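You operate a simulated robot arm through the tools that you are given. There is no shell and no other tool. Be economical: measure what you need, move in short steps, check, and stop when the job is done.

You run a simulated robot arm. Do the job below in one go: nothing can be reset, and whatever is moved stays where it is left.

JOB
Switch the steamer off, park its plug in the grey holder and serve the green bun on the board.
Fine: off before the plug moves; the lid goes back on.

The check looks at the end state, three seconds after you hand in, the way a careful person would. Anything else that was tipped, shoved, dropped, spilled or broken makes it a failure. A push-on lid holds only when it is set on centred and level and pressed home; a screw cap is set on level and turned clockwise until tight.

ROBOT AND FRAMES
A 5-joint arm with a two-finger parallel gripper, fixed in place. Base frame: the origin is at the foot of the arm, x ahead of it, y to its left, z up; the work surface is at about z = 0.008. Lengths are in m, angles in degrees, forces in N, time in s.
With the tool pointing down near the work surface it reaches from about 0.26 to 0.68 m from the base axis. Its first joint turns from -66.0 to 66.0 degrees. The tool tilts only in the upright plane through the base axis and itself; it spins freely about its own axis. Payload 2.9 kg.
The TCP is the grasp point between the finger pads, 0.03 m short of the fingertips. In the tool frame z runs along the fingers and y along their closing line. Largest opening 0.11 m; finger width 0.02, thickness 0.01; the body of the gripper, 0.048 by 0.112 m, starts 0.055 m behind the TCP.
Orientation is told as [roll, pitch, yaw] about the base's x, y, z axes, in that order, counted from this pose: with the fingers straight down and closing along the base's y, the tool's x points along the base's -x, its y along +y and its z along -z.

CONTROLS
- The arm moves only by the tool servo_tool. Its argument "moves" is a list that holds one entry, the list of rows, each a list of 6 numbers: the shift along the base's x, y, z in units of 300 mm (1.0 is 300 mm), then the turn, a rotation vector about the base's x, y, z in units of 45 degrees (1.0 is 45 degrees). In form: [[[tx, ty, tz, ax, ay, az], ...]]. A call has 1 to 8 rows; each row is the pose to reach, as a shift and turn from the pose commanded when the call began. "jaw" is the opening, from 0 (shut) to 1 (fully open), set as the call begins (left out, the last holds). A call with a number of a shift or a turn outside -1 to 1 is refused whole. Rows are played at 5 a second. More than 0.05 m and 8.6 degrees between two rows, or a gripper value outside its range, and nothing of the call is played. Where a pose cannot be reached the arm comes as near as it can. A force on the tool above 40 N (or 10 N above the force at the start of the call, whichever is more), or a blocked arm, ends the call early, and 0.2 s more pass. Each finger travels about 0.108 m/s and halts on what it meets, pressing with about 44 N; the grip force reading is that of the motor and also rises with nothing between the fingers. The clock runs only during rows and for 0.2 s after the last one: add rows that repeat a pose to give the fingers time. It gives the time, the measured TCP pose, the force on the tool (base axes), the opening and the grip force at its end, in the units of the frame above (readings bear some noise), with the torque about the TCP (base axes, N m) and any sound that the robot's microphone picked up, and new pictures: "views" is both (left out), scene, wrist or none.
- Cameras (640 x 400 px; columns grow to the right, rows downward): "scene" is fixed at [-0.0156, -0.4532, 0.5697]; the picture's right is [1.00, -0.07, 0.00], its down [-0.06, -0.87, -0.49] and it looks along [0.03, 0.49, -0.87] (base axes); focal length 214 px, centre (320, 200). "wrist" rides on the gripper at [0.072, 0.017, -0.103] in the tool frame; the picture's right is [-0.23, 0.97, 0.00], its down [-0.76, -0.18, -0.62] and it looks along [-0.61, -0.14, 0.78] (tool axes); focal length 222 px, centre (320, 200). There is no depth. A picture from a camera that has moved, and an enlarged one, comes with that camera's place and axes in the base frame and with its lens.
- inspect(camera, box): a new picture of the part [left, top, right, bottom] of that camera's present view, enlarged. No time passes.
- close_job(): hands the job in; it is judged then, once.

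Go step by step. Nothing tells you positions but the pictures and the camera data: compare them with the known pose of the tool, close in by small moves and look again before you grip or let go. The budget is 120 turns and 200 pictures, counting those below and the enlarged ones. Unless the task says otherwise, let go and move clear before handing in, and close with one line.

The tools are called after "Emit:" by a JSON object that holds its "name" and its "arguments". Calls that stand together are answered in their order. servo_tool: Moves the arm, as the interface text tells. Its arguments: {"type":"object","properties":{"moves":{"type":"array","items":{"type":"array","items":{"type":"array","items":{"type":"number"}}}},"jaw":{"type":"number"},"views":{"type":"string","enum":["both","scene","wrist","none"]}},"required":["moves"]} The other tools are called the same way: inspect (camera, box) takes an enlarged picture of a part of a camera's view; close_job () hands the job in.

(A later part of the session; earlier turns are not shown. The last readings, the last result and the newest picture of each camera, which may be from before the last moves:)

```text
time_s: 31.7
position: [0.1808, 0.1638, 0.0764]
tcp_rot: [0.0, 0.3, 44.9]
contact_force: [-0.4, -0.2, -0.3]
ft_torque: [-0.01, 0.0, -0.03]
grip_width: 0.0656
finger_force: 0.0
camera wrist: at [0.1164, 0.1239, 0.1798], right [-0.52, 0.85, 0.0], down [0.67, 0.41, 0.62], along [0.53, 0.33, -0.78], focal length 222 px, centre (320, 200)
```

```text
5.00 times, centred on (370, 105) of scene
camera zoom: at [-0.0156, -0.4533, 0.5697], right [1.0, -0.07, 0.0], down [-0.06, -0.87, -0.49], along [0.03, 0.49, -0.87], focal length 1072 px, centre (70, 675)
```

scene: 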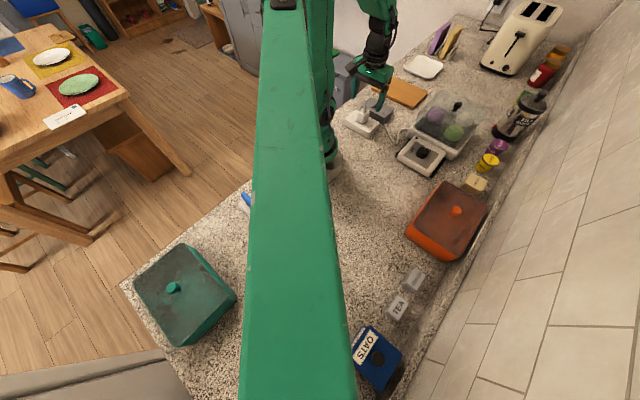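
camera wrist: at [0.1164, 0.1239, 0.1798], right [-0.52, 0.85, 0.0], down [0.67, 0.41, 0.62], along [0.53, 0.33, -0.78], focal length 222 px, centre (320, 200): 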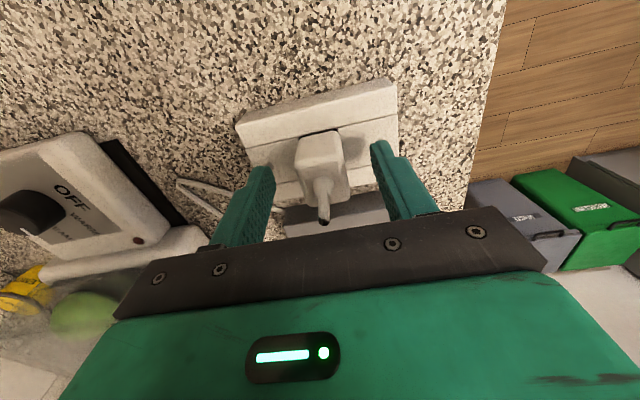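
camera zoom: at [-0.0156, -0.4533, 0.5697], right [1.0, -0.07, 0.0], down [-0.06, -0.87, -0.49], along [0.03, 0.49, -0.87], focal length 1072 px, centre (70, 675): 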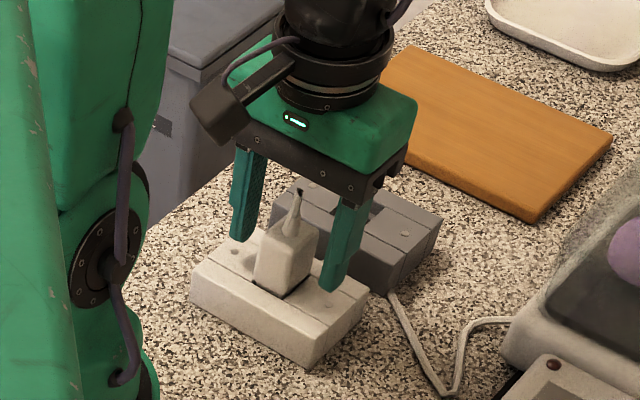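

The fingers flank the plug body within a few millimetres. I close.

Emit:
{"name": "servo_tool", "arguments": {"moves": [[[0, 0, 0, 0, 0, 0], [0, 0, 0, 0, 0, 0], [0, 0, 0, 0, 0, 0]]], "jaw": 0.1, "views": "wrist"}}

```text
time_s: 32.5
position: [0.1795, 0.1636, 0.0766]
tcp_rot: [0.0, 0.3, 44.9]
contact_force: [0.0, -0.4, -4.9]
ft_torque: [0.04, 0.0, 0.01]
grip_width: 0.0285
finger_force: 44.3
camera wrist: at [0.1164, 0.1239, 0.18], right [-0.52, 0.85, 0.0], down [0.67, 0.41, 0.62], along [0.53, 0.32, -0.78], focal length 222 px, centre (320, 200)
```

wrist: 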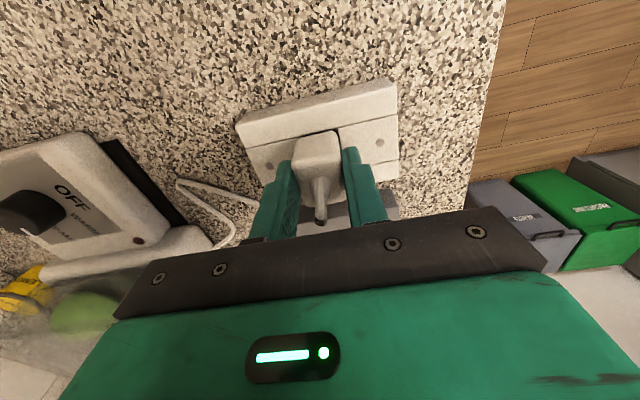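

The plug is gripped (28.5 mm). I pull straight up, correcting for the small command offset.

Emit:
{"name": "servo_tool", "arguments": {"moves": [[[0.012, 0.008, 0.03, 0, 0, 0], [0.012, 0.008, 0.08, 0, 0, 0], [0.012, 0.008, 0.14, 0, 0, 0], [0.012, 0.008, 0.2, 0, 0, 0]]], "views": "wrist"}}

Emit:
{"name": "inspect", "arguments": {"camera": "scene", "box": [335, 65, 405, 145]}}

```text
time_s: 33.5
position: [0.1823, 0.1641, 0.1356]
tcp_rot: [0.1, 0.1, 44.7]
contact_force: [-0.7, 0.4, -0.3]
ft_torque: [0.0, -0.01, 0.02]
grip_width: 0.0288
finger_force: 44.0
camera wrist: at [0.1185, 0.1252, 0.239], right [-0.52, 0.85, 0.0], down [0.67, 0.41, 0.62], along [0.53, 0.33, -0.78], focal length 222 px, centre (320, 200)
```

wrist: 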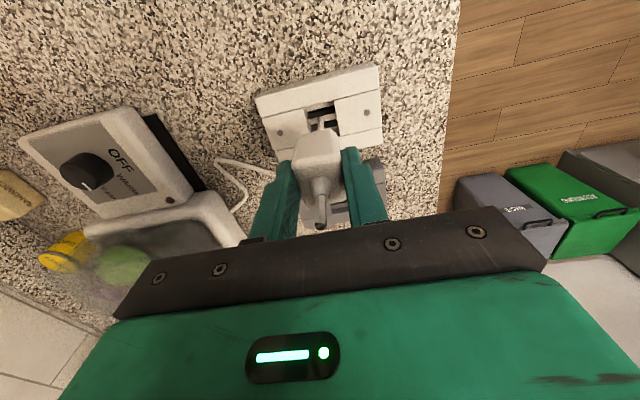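

```text
5.00 times, centred on (370, 105) of scene
camera zoom: at [-0.0156, -0.4532, 0.5697], right [1.0, -0.07, 0.0], down [-0.06, -0.87, -0.49], along [0.03, 0.49, -0.87], focal length 1072 px, centre (70, 675)
```

zoom: 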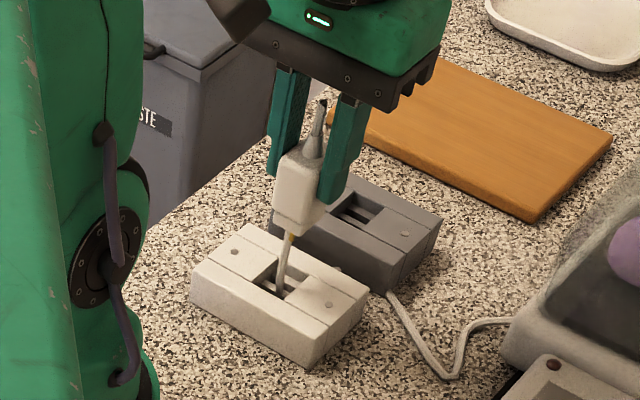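

The plug is out. I raise it further to clear the prongs and look at both holes.

Emit:
{"name": "servo_tool", "arguments": {"moves": [[[0, 0, 0.1, 0, 0, 0], [0, 0, 0.2, 0, 0, 0]]], "views": "wrist"}}

Emit:
{"name": "inspect", "arguments": {"camera": "scene", "box": [340, 70, 400, 140]}}

Emit:
{"name": "inspect", "arguments": {"camera": "wrist", "box": [240, 40, 400, 240]}}

```text
time_s: 34.1
position: [0.1811, 0.1634, 0.1964]
tcp_rot: [0.0, 0.0, 44.8]
contact_force: [0.3, 0.8, -0.6]
ft_torque: [-0.03, 0.0, 0.01]
grip_width: 0.0288
finger_force: 44.0
camera wrist: at [0.118, 0.1248, 0.2987], right [-0.52, 0.85, 0.0], down [0.67, 0.41, 0.62], along [0.53, 0.33, -0.78], focal length 222 px, centre (320, 200)
```

wrist: 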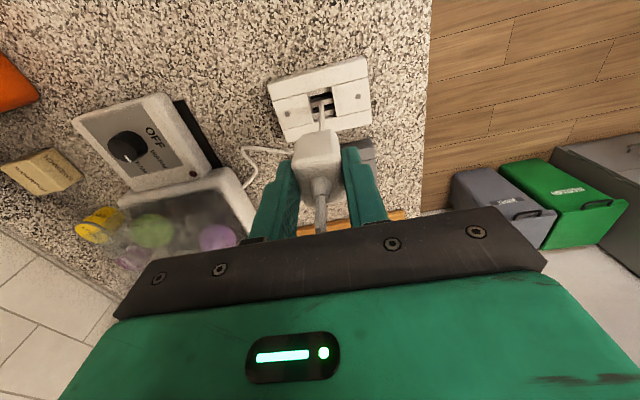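

```text
5.71 times, centred on (370, 105) of scene
camera zoom: at [-0.0156, -0.4532, 0.5697], right [1.0, -0.07, 0.0], down [-0.06, -0.87, -0.49], along [0.03, 0.49, -0.87], focal length 1226 px, centre (34, 743)
```

zoom: 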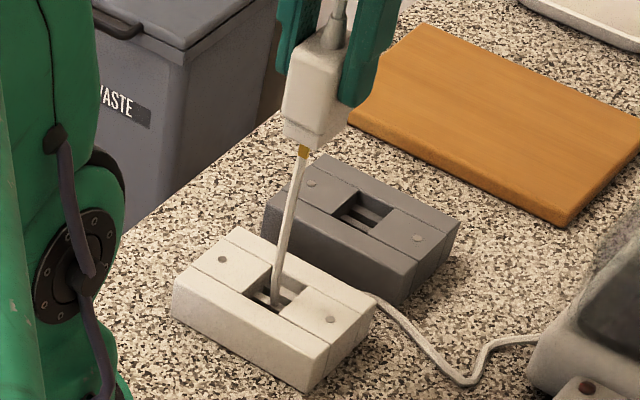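

```text
2.00 times, centred on (320, 140) of wrist
camera zoom: at [0.118, 0.1248, 0.2987], right [-0.52, 0.85, 0.0], down [0.67, 0.41, 0.62], along [0.53, 0.33, -0.78], focal length 444 px, centre (320, 320)
```

zoom: 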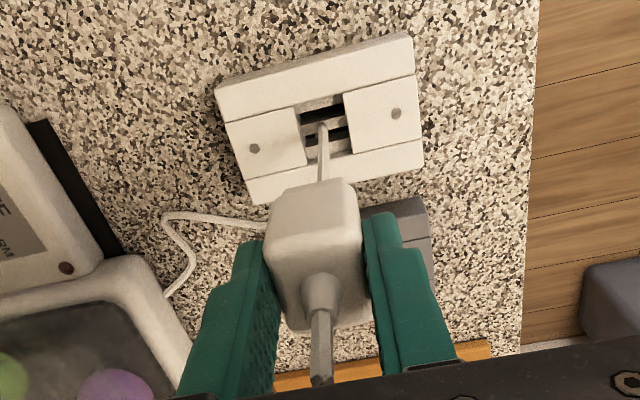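

The plug carries a cord from its underside, and the holder sits (0.070, 0.069) from the socket with the same orientation. I move the plug over the holder.

Emit:
{"name": "servo_tool", "arguments": {"moves": [[[0.08, 0.08, 0, 0, 0, 0], [0.16, 0.16, 0, 0, 0, 0], [0.228, 0.229, 0, 0, 0, 0], [0.228, 0.229, -0.1, 0, 0, 0]]], "views": "wrist"}}

Emit:
{"name": "inspect", "arguments": {"camera": "scene", "box": [340, 60, 410, 140]}}

Emit:
{"name": "inspect", "arguments": {"camera": "wrist", "box": [240, 40, 400, 240]}}

```text
time_s: 35.1
position: [0.2498, 0.2316, 0.1649]
tcp_rot: [0.0, 0.0, 44.7]
contact_force: [0.5, 0.6, -0.2]
ft_torque: [-0.02, -0.01, 0.0]
grip_width: 0.0286
finger_force: 44.0
camera wrist: at [0.1862, 0.1934, 0.2683], right [-0.52, 0.85, 0.0], down [0.67, 0.41, 0.62], along [0.53, 0.33, -0.78], focal length 222 px, centre (320, 200)
```

wrist: 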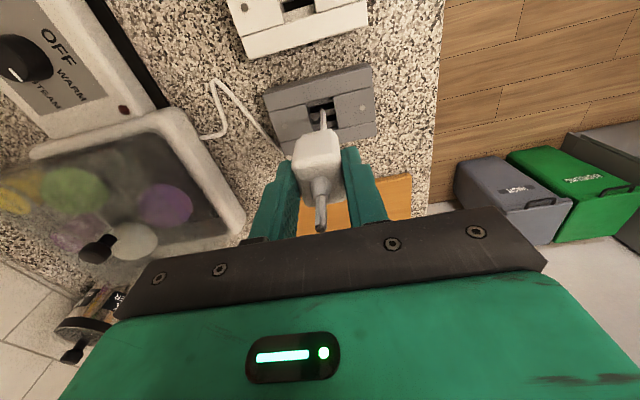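

```text
5.00 times, centred on (375, 100) of scene
camera zoom: at [-0.0156, -0.4532, 0.5697], right [1.0, -0.07, 0.0], down [-0.06, -0.87, -0.49], along [0.03, 0.49, -0.87], focal length 1072 px, centre (45, 700)
```

zoom: 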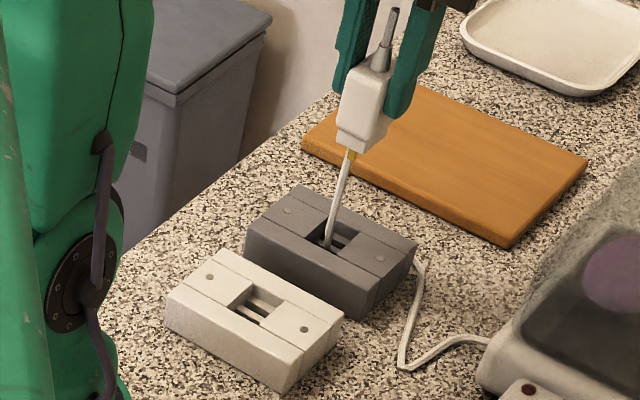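

```text
2.00 times, centred on (320, 140) of wrist
camera zoom: at [0.1862, 0.1934, 0.2683], right [-0.52, 0.85, 0.0], down [0.67, 0.41, 0.62], along [0.53, 0.33, -0.78], focal length 444 px, centre (320, 320)
```

zoom: 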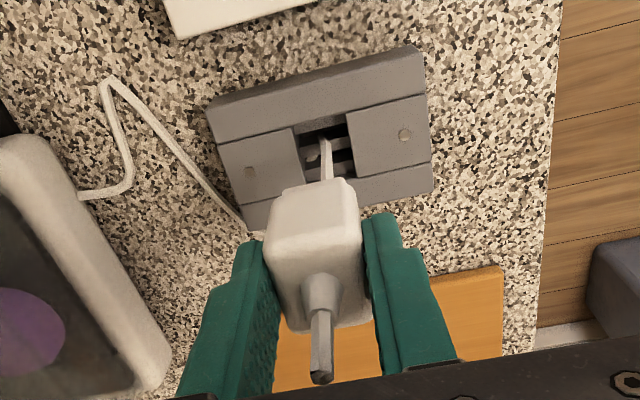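

The plug is aligned over the holder. I lower partway and recheck.

Emit:
{"name": "servo_tool", "arguments": {"moves": [[[0, 0.002, -0.07, 0, 0, 0], [0, 0.002, -0.14, 0, 0, 0], [0, 0.002, -0.18, 0, 0, 0]]], "views": "wrist"}}

Emit:
{"name": "inspect", "arguments": {"camera": "scene", "box": [350, 80, 400, 130]}}

Emit:
{"name": "inspect", "arguments": {"camera": "wrist", "box": [240, 80, 400, 240]}}

```text
time_s: 35.9
position: [0.2494, 0.2324, 0.1121]
tcp_rot: [0.0, 0.1, 44.8]
contact_force: [-0.9, -0.1, 0.3]
ft_torque: [0.0, -0.01, -0.01]
grip_width: 0.0288
finger_force: 43.6
camera wrist: at [0.1863, 0.1938, 0.2146], right [-0.52, 0.85, 0.0], down [0.67, 0.41, 0.62], along [0.53, 0.33, -0.78], focal length 222 px, centre (320, 200)
```

wrist: 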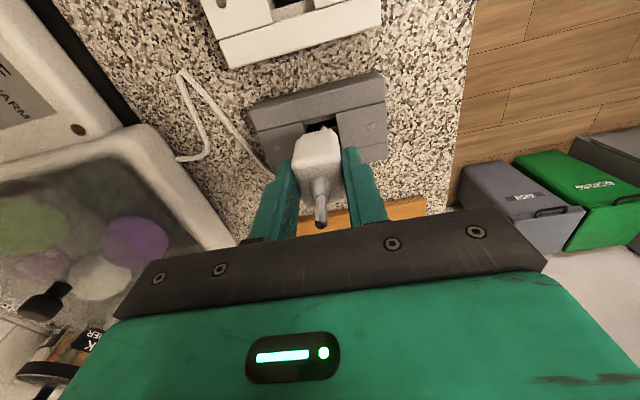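

```text
8.00 times, centred on (375, 105) of scene
camera zoom: at [-0.0156, -0.4532, 0.5697], right [1.0, -0.07, 0.0], down [-0.06, -0.87, -0.49], along [0.03, 0.49, -0.87], focal length 1716 px, centre (-120, 960)
```

zoom: 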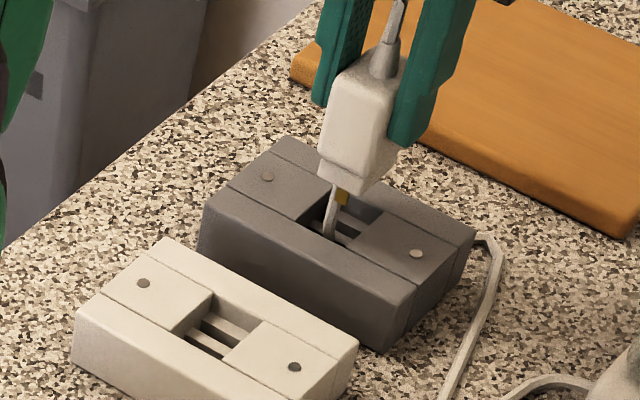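

```text
2.50 times, centred on (320, 160) of wrist
camera zoom: at [0.1863, 0.1938, 0.2146], right [-0.52, 0.85, 0.0], down [0.67, 0.41, 0.62], along [0.53, 0.33, -0.78], focal length 555 px, centre (320, 300)
```

zoom: 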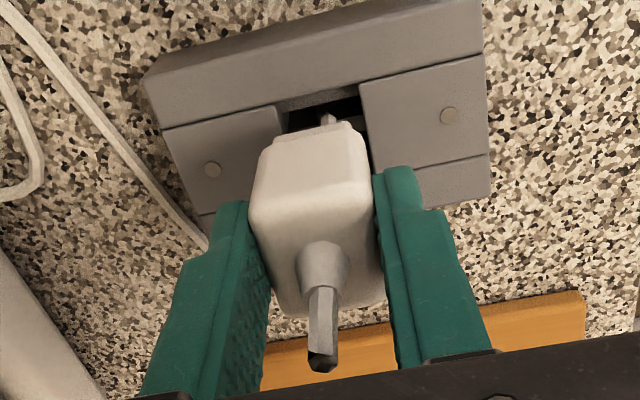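

It looks aligned. I insert it down to the same height it had in the socket.

Emit:
{"name": "servo_tool", "arguments": {"moves": [[[0, 0, -0.04, 0, 0, 0], [0, 0, -0.07, 0, 0, 0], [0, 0, -0.095, 0, 0, 0], [0, 0, -0.118, 0, 0, 0]]], "views": "wrist"}}

Emit:
{"name": "inspect", "arguments": {"camera": "scene", "box": [350, 80, 400, 130]}}

```text
time_s: 36.9
position: [0.2489, 0.2335, 0.076]
tcp_rot: [-0.1, 0.2, 44.8]
contact_force: [-10.9, -7.6, 21.3]
ft_torque: [-0.56, 0.49, -0.05]
grip_width: 0.0286
finger_force: 43.9
camera wrist: at [0.1858, 0.1936, 0.1799], right [-0.52, 0.85, 0.0], down [0.67, 0.41, 0.62], along [0.53, 0.32, -0.78], focal length 222 px, centre (320, 200)
```

wrist: 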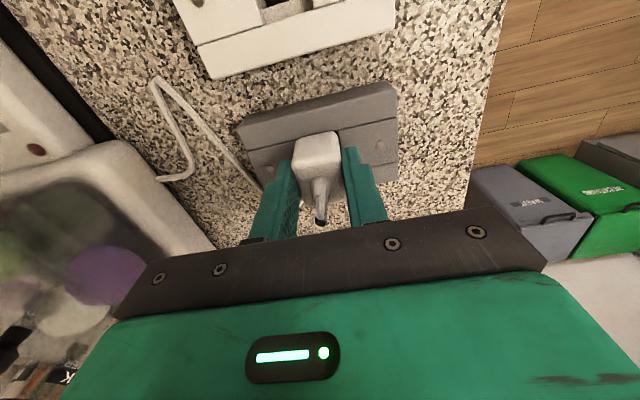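

```text
8.00 times, centred on (375, 105) of scene
camera zoom: at [-0.0157, -0.4533, 0.5697], right [1.0, -0.07, 0.0], down [-0.06, -0.87, -0.49], along [0.03, 0.49, -0.87], focal length 1716 px, centre (-120, 960)
```

zoom: 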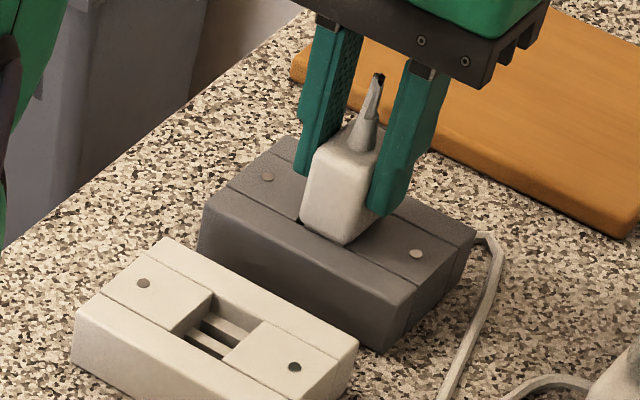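

The plug is seated in the holder at the same height as it had in the socket. I release and rise.

Emit:
{"name": "servo_tool", "arguments": {"moves": [[[0.003, 0.002, 0.003, 0, 0, 0], [0.003, 0.002, 0.003, 0, 0, 0], [0.003, 0.002, 0.12, 0, 0, 0], [0.003, 0.002, 0.26, 0, 0, 0], [0.003, 0.002, 0.4, 0, 0, 0], [0.003, 0.002, 0.54, 0, 0, 0]]], "jaw": 0.6, "views": "both"}}

Emit:
{"name": "inspect", "arguments": {"camera": "scene", "box": [350, 80, 400, 130]}}

Emit:
{"name": "inspect", "arguments": {"camera": "scene", "box": [390, 75, 510, 175]}}

```text
time_s: 38.3
position: [0.25, 0.2321, 0.2376]
tcp_rot: [0.0, 0.2, 44.8]
contact_force: [-0.3, 0.0, -0.5]
ft_torque: [0.01, -0.03, 0.04]
grip_width: 0.0659
finger_force: 0.1
camera wrist: at [0.1867, 0.1935, 0.3418], right [-0.52, 0.85, 0.0], down [0.67, 0.41, 0.62], along [0.53, 0.33, -0.78], focal length 222 px, centre (320, 200)
```

scene: 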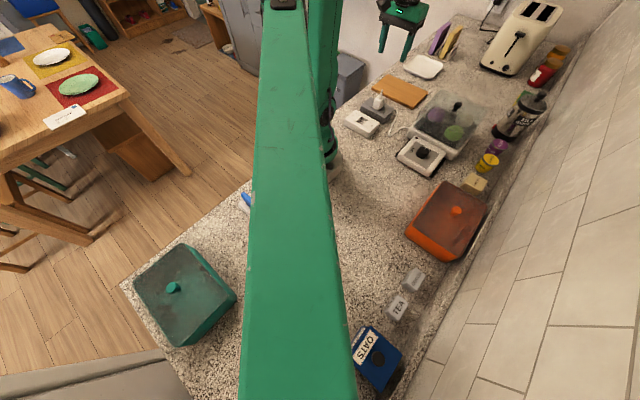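
wrist: 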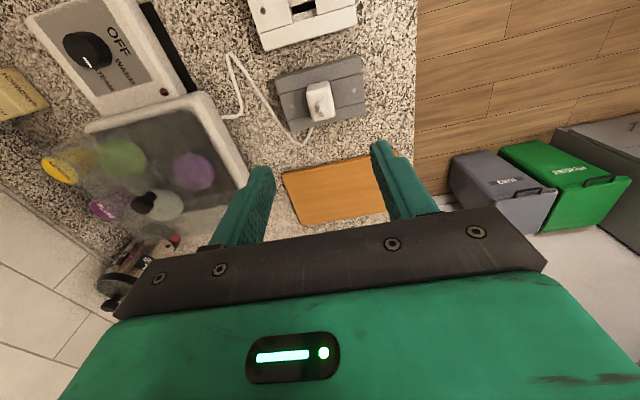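

```text
8.00 times, centred on (375, 105) of scene
camera zoom: at [-0.0156, -0.4532, 0.5697], right [1.0, -0.07, 0.0], down [-0.06, -0.87, -0.49], along [0.03, 0.49, -0.87], focal length 1716 px, centre (-120, 960)
```

zoom: 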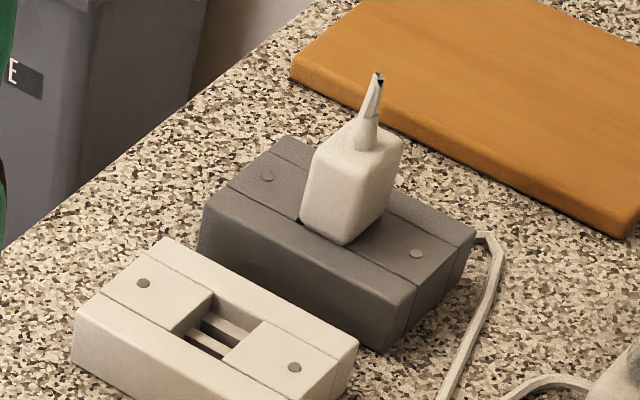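

```text
4.00 times, centred on (450, 125) of scene
camera zoom: at [-0.0156, -0.4532, 0.5697], right [1.0, -0.07, 0.0], down [-0.06, -0.87, -0.49], along [0.03, 0.49, -0.87], focal length 858 px, centre (-200, 500)
```

zoom: 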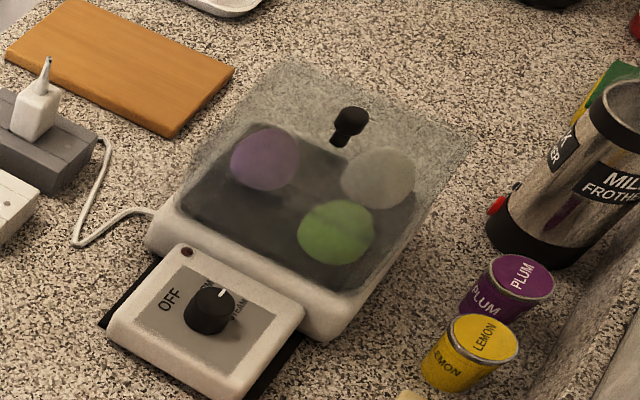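

The plug stands in the holder and the lamp is dark. Now the lid: I move above its knob at about (0.443, 0.095) to refine its position.

Emit:
{"name": "servo_tool", "arguments": {"moves": [[[0.1, -0.07, 0.03, 0, 0, 0], [0.21, -0.15, 0.075, 0, 0, 0], [0.32, -0.23, 0.075, 0, 0, 0], [0.43, -0.305, 0.075, 0, 0, 0], [0.54, -0.38, 0.075, 0, 0, 0], [0.643, -0.457, 0.075, 0, 0, 0]]], "views": "both"}}

Emit:
{"name": "inspect", "arguments": {"camera": "wrist", "box": [220, 20, 420, 180]}}

Emit:
{"name": "inspect", "arguments": {"camera": "scene", "box": [390, 75, 510, 175]}}

```text
time_s: 39.7
position: [0.4442, 0.0971, 0.2613]
tcp_rot: [0.1, 0.1, 44.8]
contact_force: [0.1, 0.9, -1.0]
ft_torque: [0.0, 0.02, 0.05]
grip_width: 0.0659
finger_force: 0.0
camera wrist: at [0.3806, 0.0569, 0.3643], right [-0.53, 0.85, 0.0], down [0.67, 0.41, 0.62], along [0.53, 0.33, -0.78], focal length 222 px, centre (320, 200)
```

scene: 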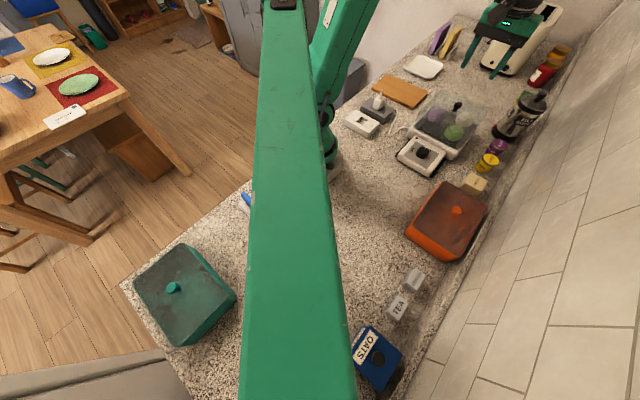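
wrist: 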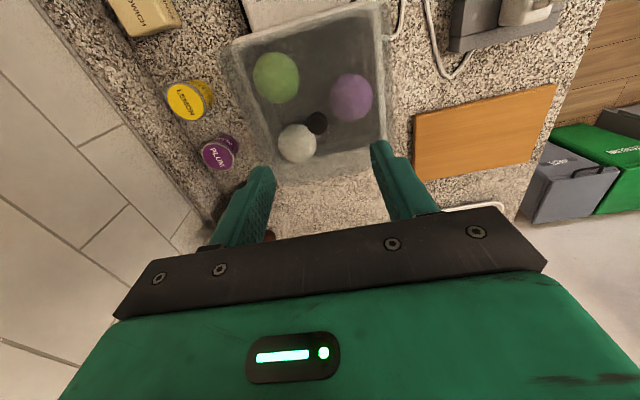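

```text
2.50 times, centred on (320, 100) of wrist
camera zoom: at [0.3806, 0.0569, 0.3643], right [-0.53, 0.85, 0.0], down [0.67, 0.41, 0.62], along [0.53, 0.33, -0.78], focal length 555 px, centre (320, 450)
```

zoom: 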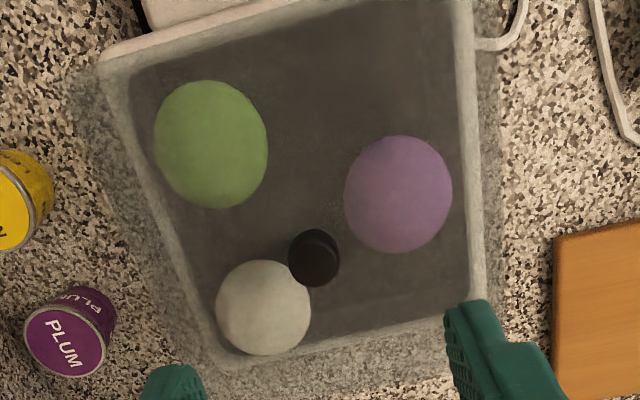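

```text
4.00 times, centred on (450, 125) of scene
camera zoom: at [-0.0156, -0.4532, 0.5697], right [1.0, -0.07, 0.0], down [-0.06, -0.87, -0.49], along [0.03, 0.49, -0.87], focal length 858 px, centre (-200, 500)
```

zoom: 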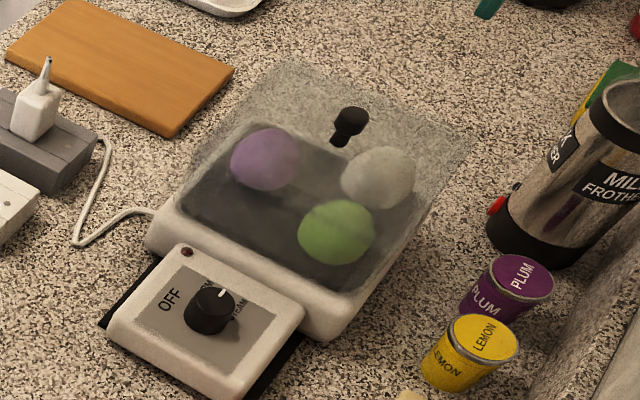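

The knob is at (0.445, 0.096) with its top near z 0.15. I descend on it.

Emit:
{"name": "servo_tool", "arguments": {"moves": [[[0.003, -0.003, -0.12, 0, 0, 0], [0.003, -0.003, -0.22, 0, 0, 0], [0.003, -0.003, -0.29, 0, 0, 0], [0.003, -0.003, -0.335, 0, 0, 0]]], "jaw": 0.5, "views": "wrist"}}

Emit:
{"name": "inspect", "arguments": {"camera": "scene", "box": [405, 75, 505, 165]}}

```text
time_s: 40.7
position: [0.4445, 0.0956, 0.1612]
tcp_rot: [0.1, 0.1, 44.7]
contact_force: [0.2, -0.1, -0.3]
ft_torque: [-0.02, 0.02, -0.03]
grip_width: 0.0552
finger_force: 0.0
camera wrist: at [0.3815, 0.0561, 0.263], right [-0.52, 0.85, 0.0], down [0.67, 0.41, 0.62], along [0.53, 0.33, -0.78], focal length 222 px, centre (320, 200)
```

wrist: 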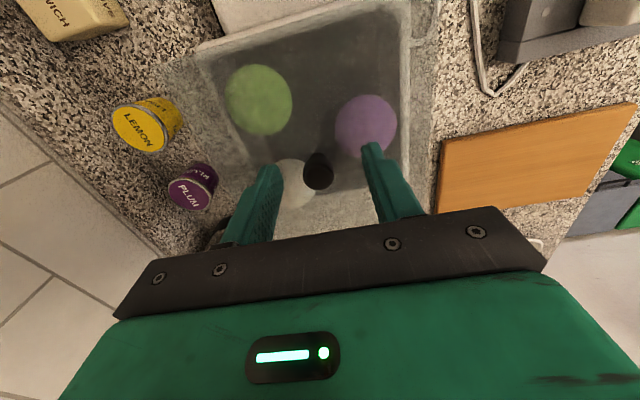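

```text
4.44 times, centred on (455, 120) of scene
camera zoom: at [-0.0156, -0.4533, 0.5697], right [1.0, -0.07, 0.0], down [-0.06, -0.87, -0.49], along [0.03, 0.49, -0.87], focal length 953 px, centre (-280, 556)
```

zoom: 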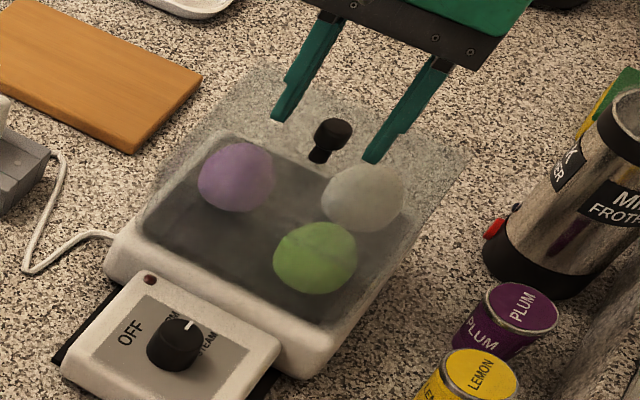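

The knob is centred between the fingers. I go 11 mm lower and close.

Emit:
{"name": "servo_tool", "arguments": {"moves": [[[0, 0, -0.02, 0, 0, 0], [0, 0, -0.04, 0, 0, 0], [0, 0, -0.04, 0, 0, 0]]], "views": "none"}}

Emit:
{"name": "servo_tool", "arguments": {"moves": [[[0, 0, 0, 0, 0, 0], [0, 0, 0, 0, 0, 0], [0, 0, 0, 0, 0, 0]]], "jaw": 0.05, "views": "wrist"}}

Emit:
{"name": "inspect", "arguments": {"camera": "scene", "box": [405, 75, 505, 165]}}

```text
time_s: 41.5
position: [0.4447, 0.0955, 0.1488]
tcp_rot: [0.0, 0.1, 44.8]
contact_force: [0.4, -1.1, -0.5]
ft_torque: [0.01, -0.02, 0.01]
grip_width: 0.0549
finger_force: 0.0
```

```text
time_s: 42.3
position: [0.4458, 0.095, 0.1492]
tcp_rot: [-0.1, 0.0, 44.7]
contact_force: [12.5, -21.5, 3.2]
ft_torque: [-0.68, -0.36, -0.17]
grip_width: 0.0201
finger_force: 44.2
heard: snap
camera wrist: at [0.3816, 0.0554, 0.2518], right [-0.52, 0.85, 0.0], down [0.67, 0.41, 0.62], along [0.53, 0.33, -0.78], focal length 222 px, centre (320, 200)
```

wrist: 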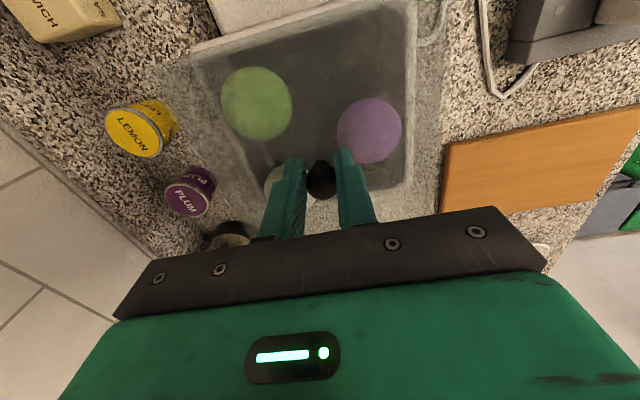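

```text
4.44 times, centred on (455, 120) of scene
camera zoom: at [-0.0157, -0.4533, 0.5697], right [1.0, -0.07, 0.0], down [-0.06, -0.87, -0.49], along [0.03, 0.49, -0.87], focal length 953 px, centre (-280, 556)
```

zoom: 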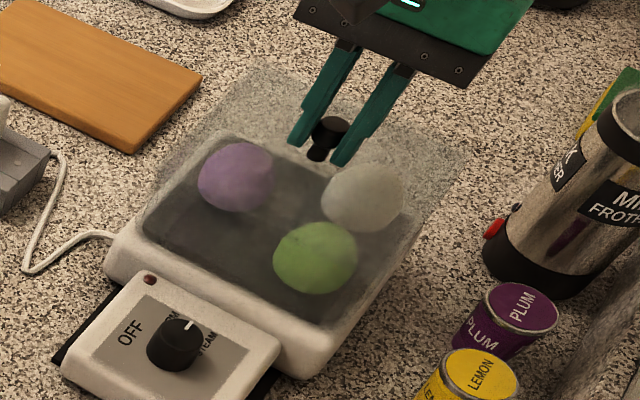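

There was a snap as the lid came loose in the grip. I lift it straight up.

Emit:
{"name": "servo_tool", "arguments": {"moves": [[[0, 0, 0.03, 0, 0, 0], [0, 0, 0.08, 0, 0, 0], [0, 0, 0.15, 0, 0, 0], [0, 0, 0.25, 0, 0, 0], [0, 0, 0.35, 0, 0, 0]]], "views": "both"}}

Emit:
{"name": "inspect", "arguments": {"camera": "scene", "box": [385, 20, 545, 170]}}

```text
time_s: 43.5
position: [0.4443, 0.0964, 0.2551]
tcp_rot: [0.0, 0.1, 44.8]
contact_force: [0.5, -0.2, -0.7]
ft_torque: [0.0, 0.01, 0.0]
grip_width: 0.0199
finger_force: 43.3
camera wrist: at [0.3808, 0.0564, 0.3572], right [-0.52, 0.85, 0.0], down [0.67, 0.41, 0.62], along [0.53, 0.33, -0.78], focal length 222 px, centre (320, 200)
```

scene: 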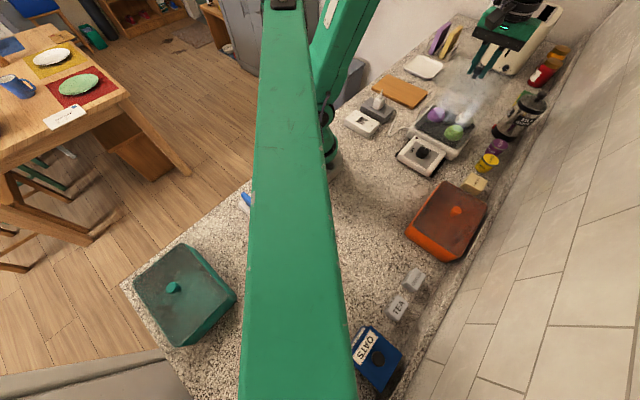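
wrist: 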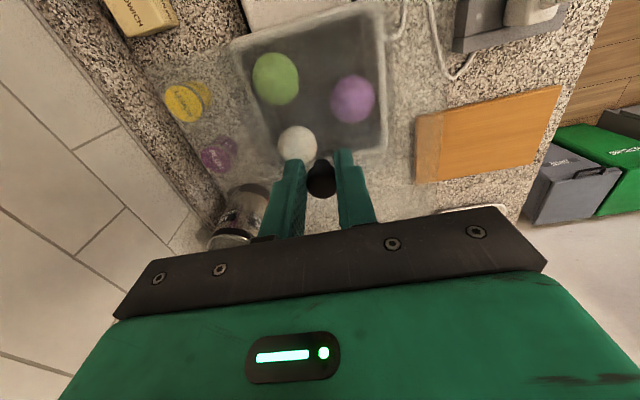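

```text
2.67 times, centred on (465, 95) of scene
camera zoom: at [-0.0156, -0.4532, 0.5697], right [1.0, -0.07, 0.0], down [-0.06, -0.87, -0.49], along [0.03, 0.49, -0.87], focal length 572 px, centre (-67, 480)
```

zoom: 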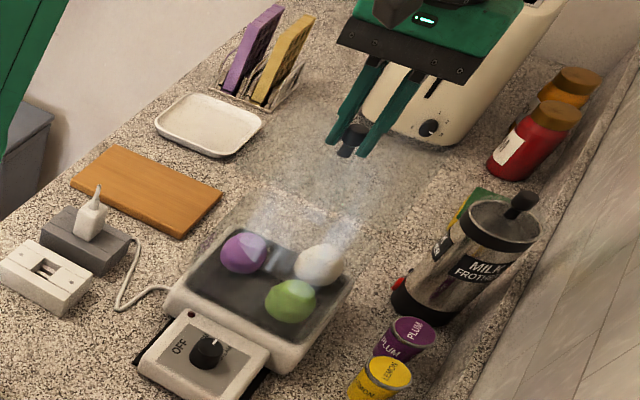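

The lid is up and steam is escaping. I carry it beyond the steamer to the free counter around (0.565, 0.285).

Emit:
{"name": "servo_tool", "arguments": {"moves": [[[0.066, 0.105, 0, 0, 0, 0], [0.133, 0.21, 0, 0, 0, 0], [0.2, 0.317, 0, 0, 0, 0], [0.266, 0.422, 0, 0, 0, 0], [0.333, 0.528, 0, 0, 0, 0], [0.4, 0.633, 0, 0, 0, 0]]], "views": "both"}}

Emit:
{"name": "inspect", "arguments": {"camera": "scene", "box": [385, 20, 545, 170]}}

```text
time_s: 44.9
position: [0.5644, 0.2862, 0.2536]
tcp_rot: [0.1, 0.3, 44.7]
contact_force: [0.1, 0.0, -0.4]
ft_torque: [-0.01, 0.02, 0.01]
grip_width: 0.0198
finger_force: 44.1
camera wrist: at [0.5008, 0.2467, 0.3566], right [-0.52, 0.85, 0.0], down [0.67, 0.41, 0.62], along [0.53, 0.33, -0.78], focal length 222 px, centre (320, 200)
```

scene: 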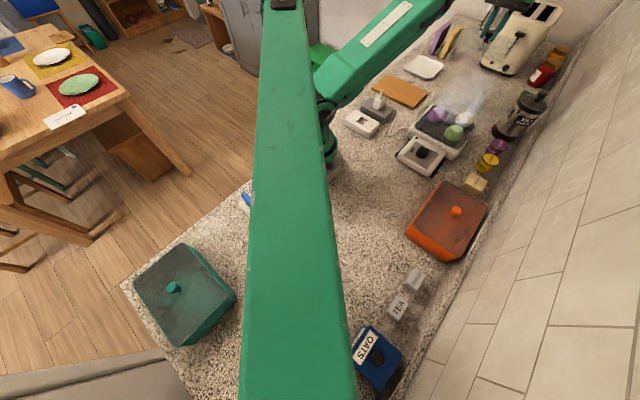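
wrist: 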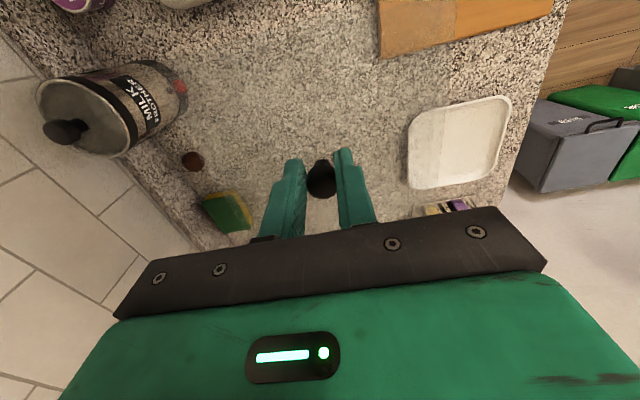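

```text
2.67 times, centred on (465, 95) of scene
camera zoom: at [-0.0157, -0.4533, 0.5697], right [1.0, -0.07, 0.0], down [-0.06, -0.87, -0.49], along [0.03, 0.49, -0.87], focal length 572 px, centre (-67, 480)
```

zoom: 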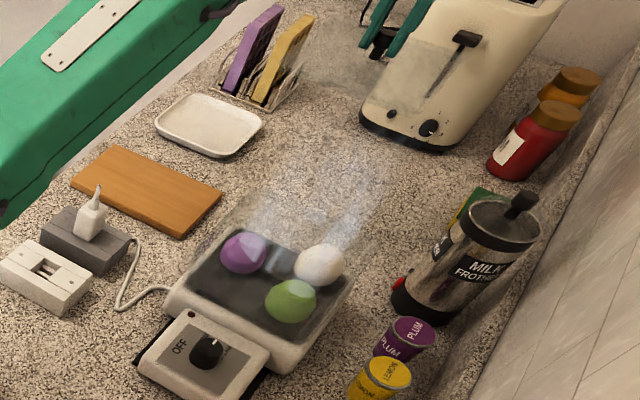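

The spot is free: the board corner is at (0.489, 0.330) and the plate edge is farther off. I nudge slightly away from the board and lower the lid.

Emit:
{"name": "servo_tool", "arguments": {"moves": [[[0.025, -0.02, -0.1, 0, 0, 0], [0.025, -0.02, -0.2, 0, 0, 0], [0.025, -0.02, -0.3, 0, 0, 0], [0.025, -0.02, -0.4, 0, 0, 0]]], "views": "wrist"}}

Emit:
{"name": "inspect", "arguments": {"camera": "scene", "box": [405, 20, 545, 130]}}

```text
time_s: 45.9
position: [0.5722, 0.2779, 0.1332]
tcp_rot: [0.0, 0.1, 44.8]
contact_force: [-0.7, -0.1, -1.8]
ft_torque: [0.0, 0.0, -0.01]
grip_width: 0.0198
finger_force: 44.0
camera wrist: at [0.5094, 0.2398, 0.2365], right [-0.52, 0.85, 0.0], down [0.67, 0.41, 0.62], along [0.53, 0.33, -0.78], focal length 222 px, centre (320, 200)
```

wrist: 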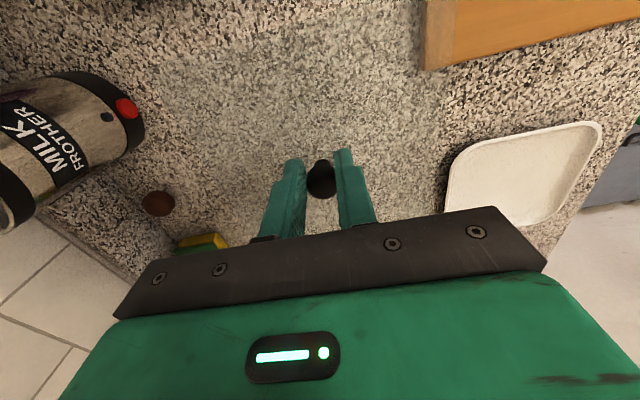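

```text
3.64 times, centred on (475, 75) of scene
camera zoom: at [-0.0156, -0.4532, 0.5697], right [1.0, -0.07, 0.0], down [-0.06, -0.87, -0.49], along [0.03, 0.49, -0.87], focal length 780 px, centre (-244, 654)
```

zoom: 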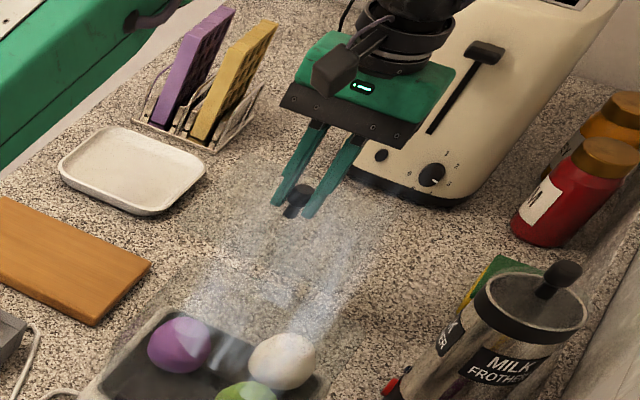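

The lid hangs clear of the board. I creep down until it touches the counter.

Emit:
{"name": "servo_tool", "arguments": {"moves": [[[0, 0, -0.02, 0, 0, 0], [0, 0, -0.04, 0, 0, 0], [0, 0, -0.06, 0, 0, 0], [0, 0, -0.08, 0, 0, 0], [0, 0, -0.1, 0, 0, 0], [0, 0, -0.12, 0, 0, 0]]], "views": "wrist"}}

```text
time_s: 47.3
position: [0.572, 0.2785, 0.0963]
tcp_rot: [0.0, 0.1, 44.8]
contact_force: [-0.1, 1.0, -1.9]
ft_torque: [-0.03, 0.05, 0.02]
grip_width: 0.02
finger_force: 44.2
camera wrist: at [0.5086, 0.2402, 0.2004], right [-0.52, 0.85, 0.0], down [0.67, 0.41, 0.62], along [0.53, 0.33, -0.78], focal length 222 px, centre (320, 200)
```

wrist: 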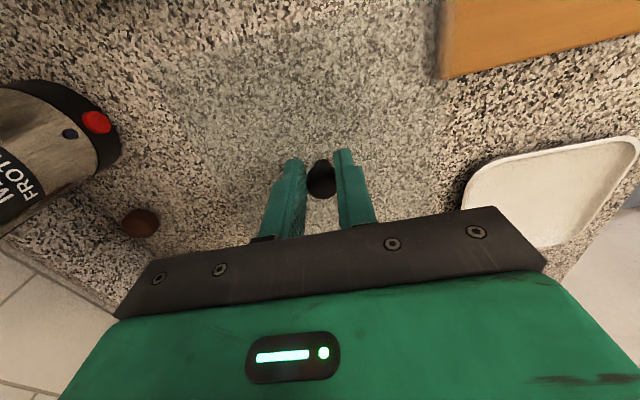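

Emit:
{"name": "servo_tool", "arguments": {"moves": [[[0, 0, -0.015, 0, 0, 0], [0, 0, -0.03, 0, 0, 0], [0, 0, -0.045, 0, 0, 0], [0, 0, -0.06, 0, 0, 0], [0, 0, -0.075, 0, 0, 0], [0, 0, -0.09, 0, 0, 0], [0, 0, -0.105, 0, 0, 0], [0, 0, -0.12, 0, 0, 0]]], "views": "wrist"}}

Emit:
{"name": "inspect", "arguments": {"camera": "scene", "box": [405, 20, 545, 130]}}

```text
time_s: 49.1
position: [0.5739, 0.2801, 0.0609]
tcp_rot: [0.0, 0.2, 44.8]
contact_force: [1.1, 0.9, 0.3]
ft_torque: [-0.02, 0.03, -0.01]
grip_width: 0.0198
finger_force: 44.6
camera wrist: at [0.5088, 0.2401, 0.1643], right [-0.52, 0.85, 0.0], down [0.67, 0.41, 0.62], along [0.53, 0.33, -0.78], focal length 222 px, centre (320, 200)
```

wrist: 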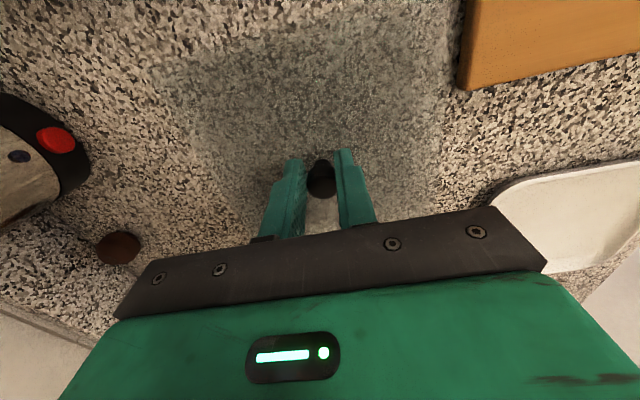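

```text
3.64 times, centred on (475, 75) of scene
camera zoom: at [-0.0156, -0.4532, 0.5697], right [1.0, -0.07, 0.0], down [-0.06, -0.87, -0.49], along [0.03, 0.49, -0.87], focal length 780 px, centre (-244, 654)
```

zoom: 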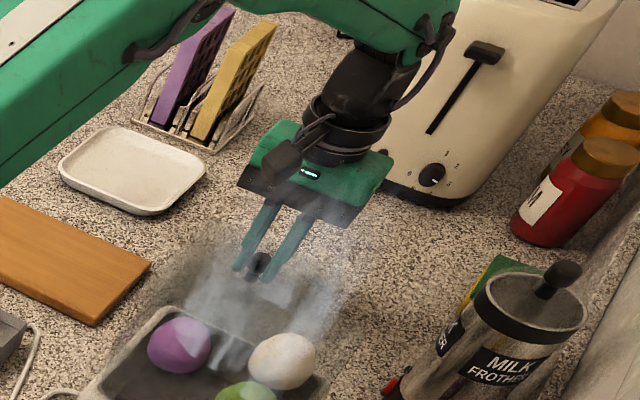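

No contact yet, so the lid is shallow. I continue down slowly.

Emit:
{"name": "servo_tool", "arguments": {"moves": [[[0, 0, -0.01, 0, 0, 0], [0, 0, -0.02, 0, 0, 0], [0, 0, -0.03, 0, 0, 0], [0, 0, -0.04, 0, 0, 0], [0, 0, -0.05, 0, 0, 0], [0, 0, -0.06, 0, 0, 0], [0, 0, -0.07, 0, 0, 0], [0, 0, -0.08, 0, 0, 0]]], "views": "wrist"}}

Emit:
{"name": "inspect", "arguments": {"camera": "scene", "box": [405, 20, 545, 130]}}

```text
time_s: 50.5
position: [0.5729, 0.2804, 0.0502]
tcp_rot: [-0.1, -0.3, 44.8]
contact_force: [-1.0, -0.9, 2.9]
ft_torque: [0.14, -0.07, 0.01]
grip_width: 0.0197
finger_force: 43.5
stopped in row 7: the force on the tool passed its limit (the readings are from after the stop); the commanded pose is now the measured one
camera wrist: at [0.5092, 0.2405, 0.1529], right [-0.53, 0.85, 0.0], down [0.66, 0.41, 0.63], along [0.53, 0.33, -0.78], focal length 222 px, centre (320, 200)
```

wrist: 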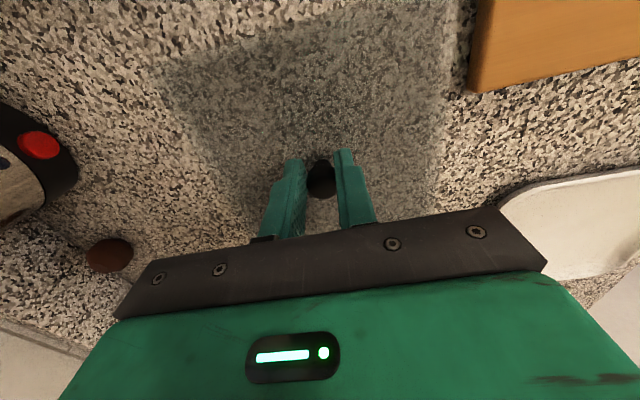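

```text
3.64 times, centred on (475, 75) of scene
camera zoom: at [-0.0156, -0.4533, 0.5697], right [1.0, -0.07, 0.0], down [-0.06, -0.87, -0.49], along [0.03, 0.49, -0.87], focal length 780 px, centre (-244, 654)
```

zoom: 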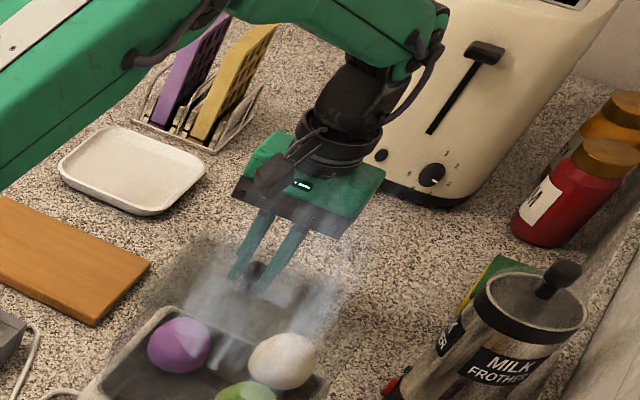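

The lid rests on the counter at TCP z 0.050. I release it and rise.

Emit:
{"name": "servo_tool", "arguments": {"moves": [[[0, 0, 0, 0, 0, 0], [0, 0, 0, 0, 0, 0], [0, 0, 0.06, 0, 0, 0], [0, 0, 0.2, 0, 0, 0], [0, 0, 0.35, 0, 0, 0], [0, 0, 0.5, 0, 0, 0], [0, 0, 0.65, 0, 0, 0]]], "jaw": 0.5, "views": "both"}}

Emit:
{"name": "inspect", "arguments": {"camera": "scene", "box": [405, 40, 505, 150]}}

Emit:
{"name": "inspect", "arguments": {"camera": "wrist", "box": [180, 0, 440, 190]}}

```text
time_s: 52.1
position: [0.5728, 0.2803, 0.2442]
tcp_rot: [-0.1, -0.1, 44.8]
contact_force: [0.1, 0.1, 0.2]
ft_torque: [-0.05, 0.01, 0.03]
grip_width: 0.0549
finger_force: 0.1
camera wrist: at [0.5084, 0.2403, 0.3469], right [-0.52, 0.85, 0.0], down [0.66, 0.41, 0.62], along [0.53, 0.33, -0.78], focal length 222 px, centre (320, 200)
```

scene: 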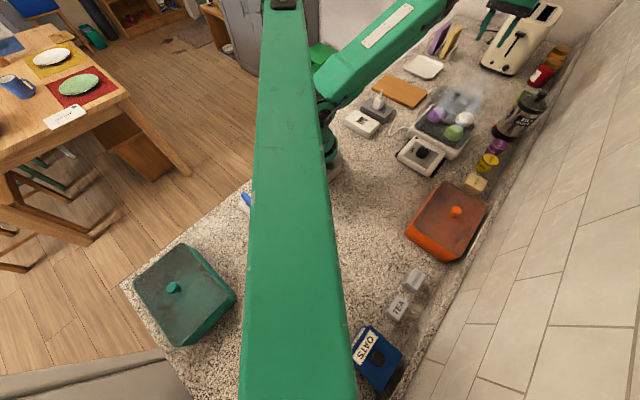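
wrist: 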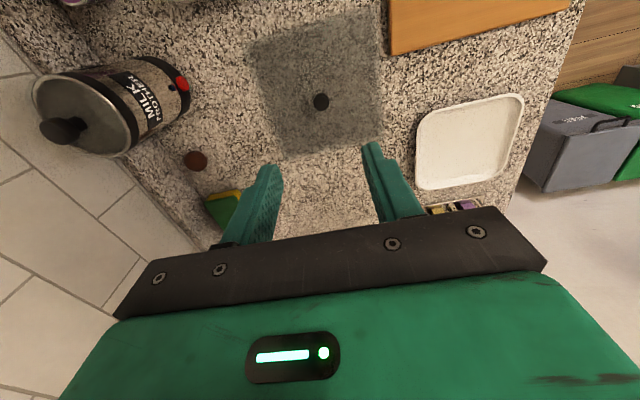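

```text
3.64 times, centred on (455, 95) of scene
camera zoom: at [-0.0156, -0.4533, 0.5697], right [1.0, -0.07, 0.0], down [-0.06, -0.87, -0.49], along [0.03, 0.49, -0.87], focal length 780 px, centre (-171, 582)
```

zoom: 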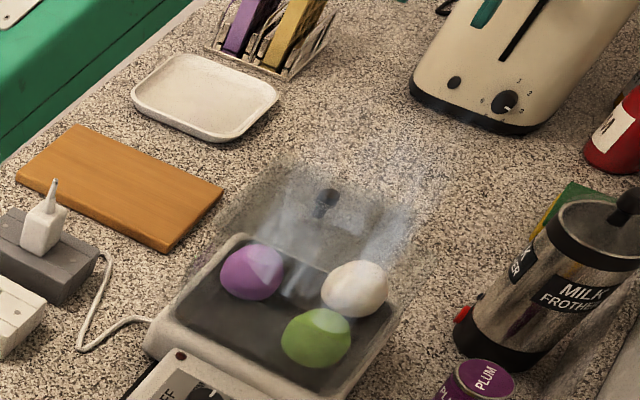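

```text
2.11 times, centred on (310, 95) of wrist
camera zoom: at [0.5084, 0.2403, 0.3469], right [-0.52, 0.85, 0.0], down [0.66, 0.41, 0.62], along [0.53, 0.33, -0.78], focal length 468 px, centre (341, 421)
```

zoom: 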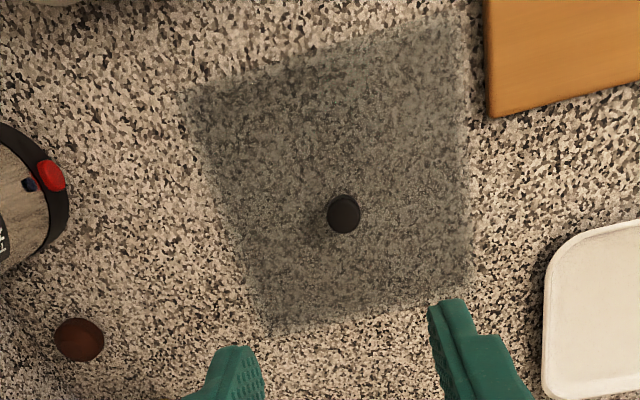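

The lid lies flat and clear on the counter. I move over the green bun, estimated at (0.447, 0.040), to see it against the walls.

Emit:
{"name": "servo_tool", "arguments": {"moves": [[[-0.06, -0.114, 0.06, 0, 0, 0], [-0.12, -0.228, 0.12, 0, 0, 0], [-0.18, -0.342, 0.12, 0, 0, 0], [-0.24, -0.457, 0.12, 0, 0, 0], [-0.3, -0.57, 0.12, 0, 0, 0], [-0.36, -0.685, 0.12, 0, 0, 0], [-0.423, -0.8, 0.12, 0, 0, 0]]], "views": "wrist"}}

Emit:
{"name": "inspect", "arguments": {"camera": "wrist", "box": [230, 20, 430, 170]}}

Emit:
{"name": "inspect", "arguments": {"camera": "scene", "box": [400, 80, 490, 170]}}

```text
time_s: 53.7
position: [0.4456, 0.0405, 0.2796]
tcp_rot: [-0.2, -0.1, 44.9]
contact_force: [0.3, 0.8, -0.7]
ft_torque: [0.0, 0.01, -0.02]
grip_width: 0.055
finger_force: 0.0
camera wrist: at [0.3816, 0.0008, 0.3826], right [-0.52, 0.85, 0.0], down [0.66, 0.41, 0.63], along [0.53, 0.33, -0.78], focal length 222 px, centre (320, 200)
```

wrist: 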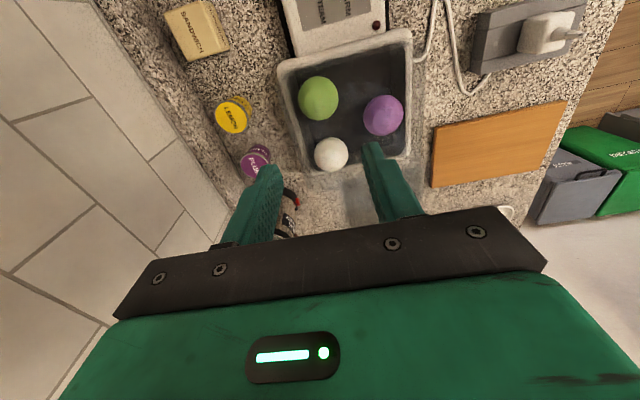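

```text
2.67 times, centred on (330, 95) of wrist
camera zoom: at [0.3816, 0.0008, 0.3826], right [-0.52, 0.85, 0.0], down [0.66, 0.41, 0.63], along [0.53, 0.33, -0.78], focal length 592 px, centre (293, 480)
```

zoom: 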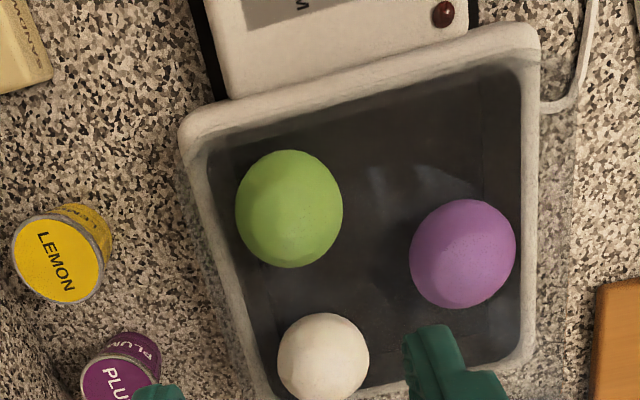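

```text
4.44 times, centred on (445, 125) of scene
camera zoom: at [-0.0156, -0.4532, 0.5697], right [1.0, -0.07, 0.0], down [-0.06, -0.87, -0.49], along [0.03, 0.49, -0.87], focal length 953 px, centre (-236, 533)
```

zoom: 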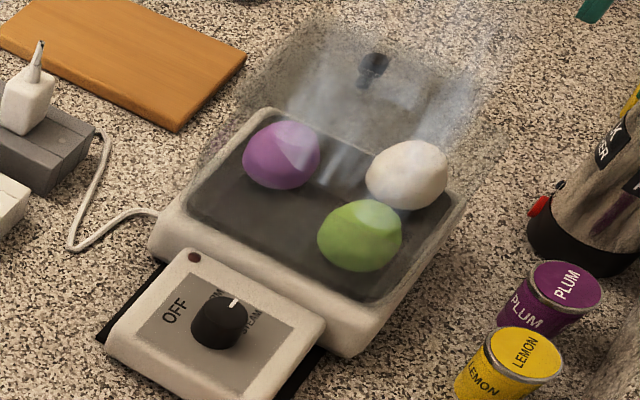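

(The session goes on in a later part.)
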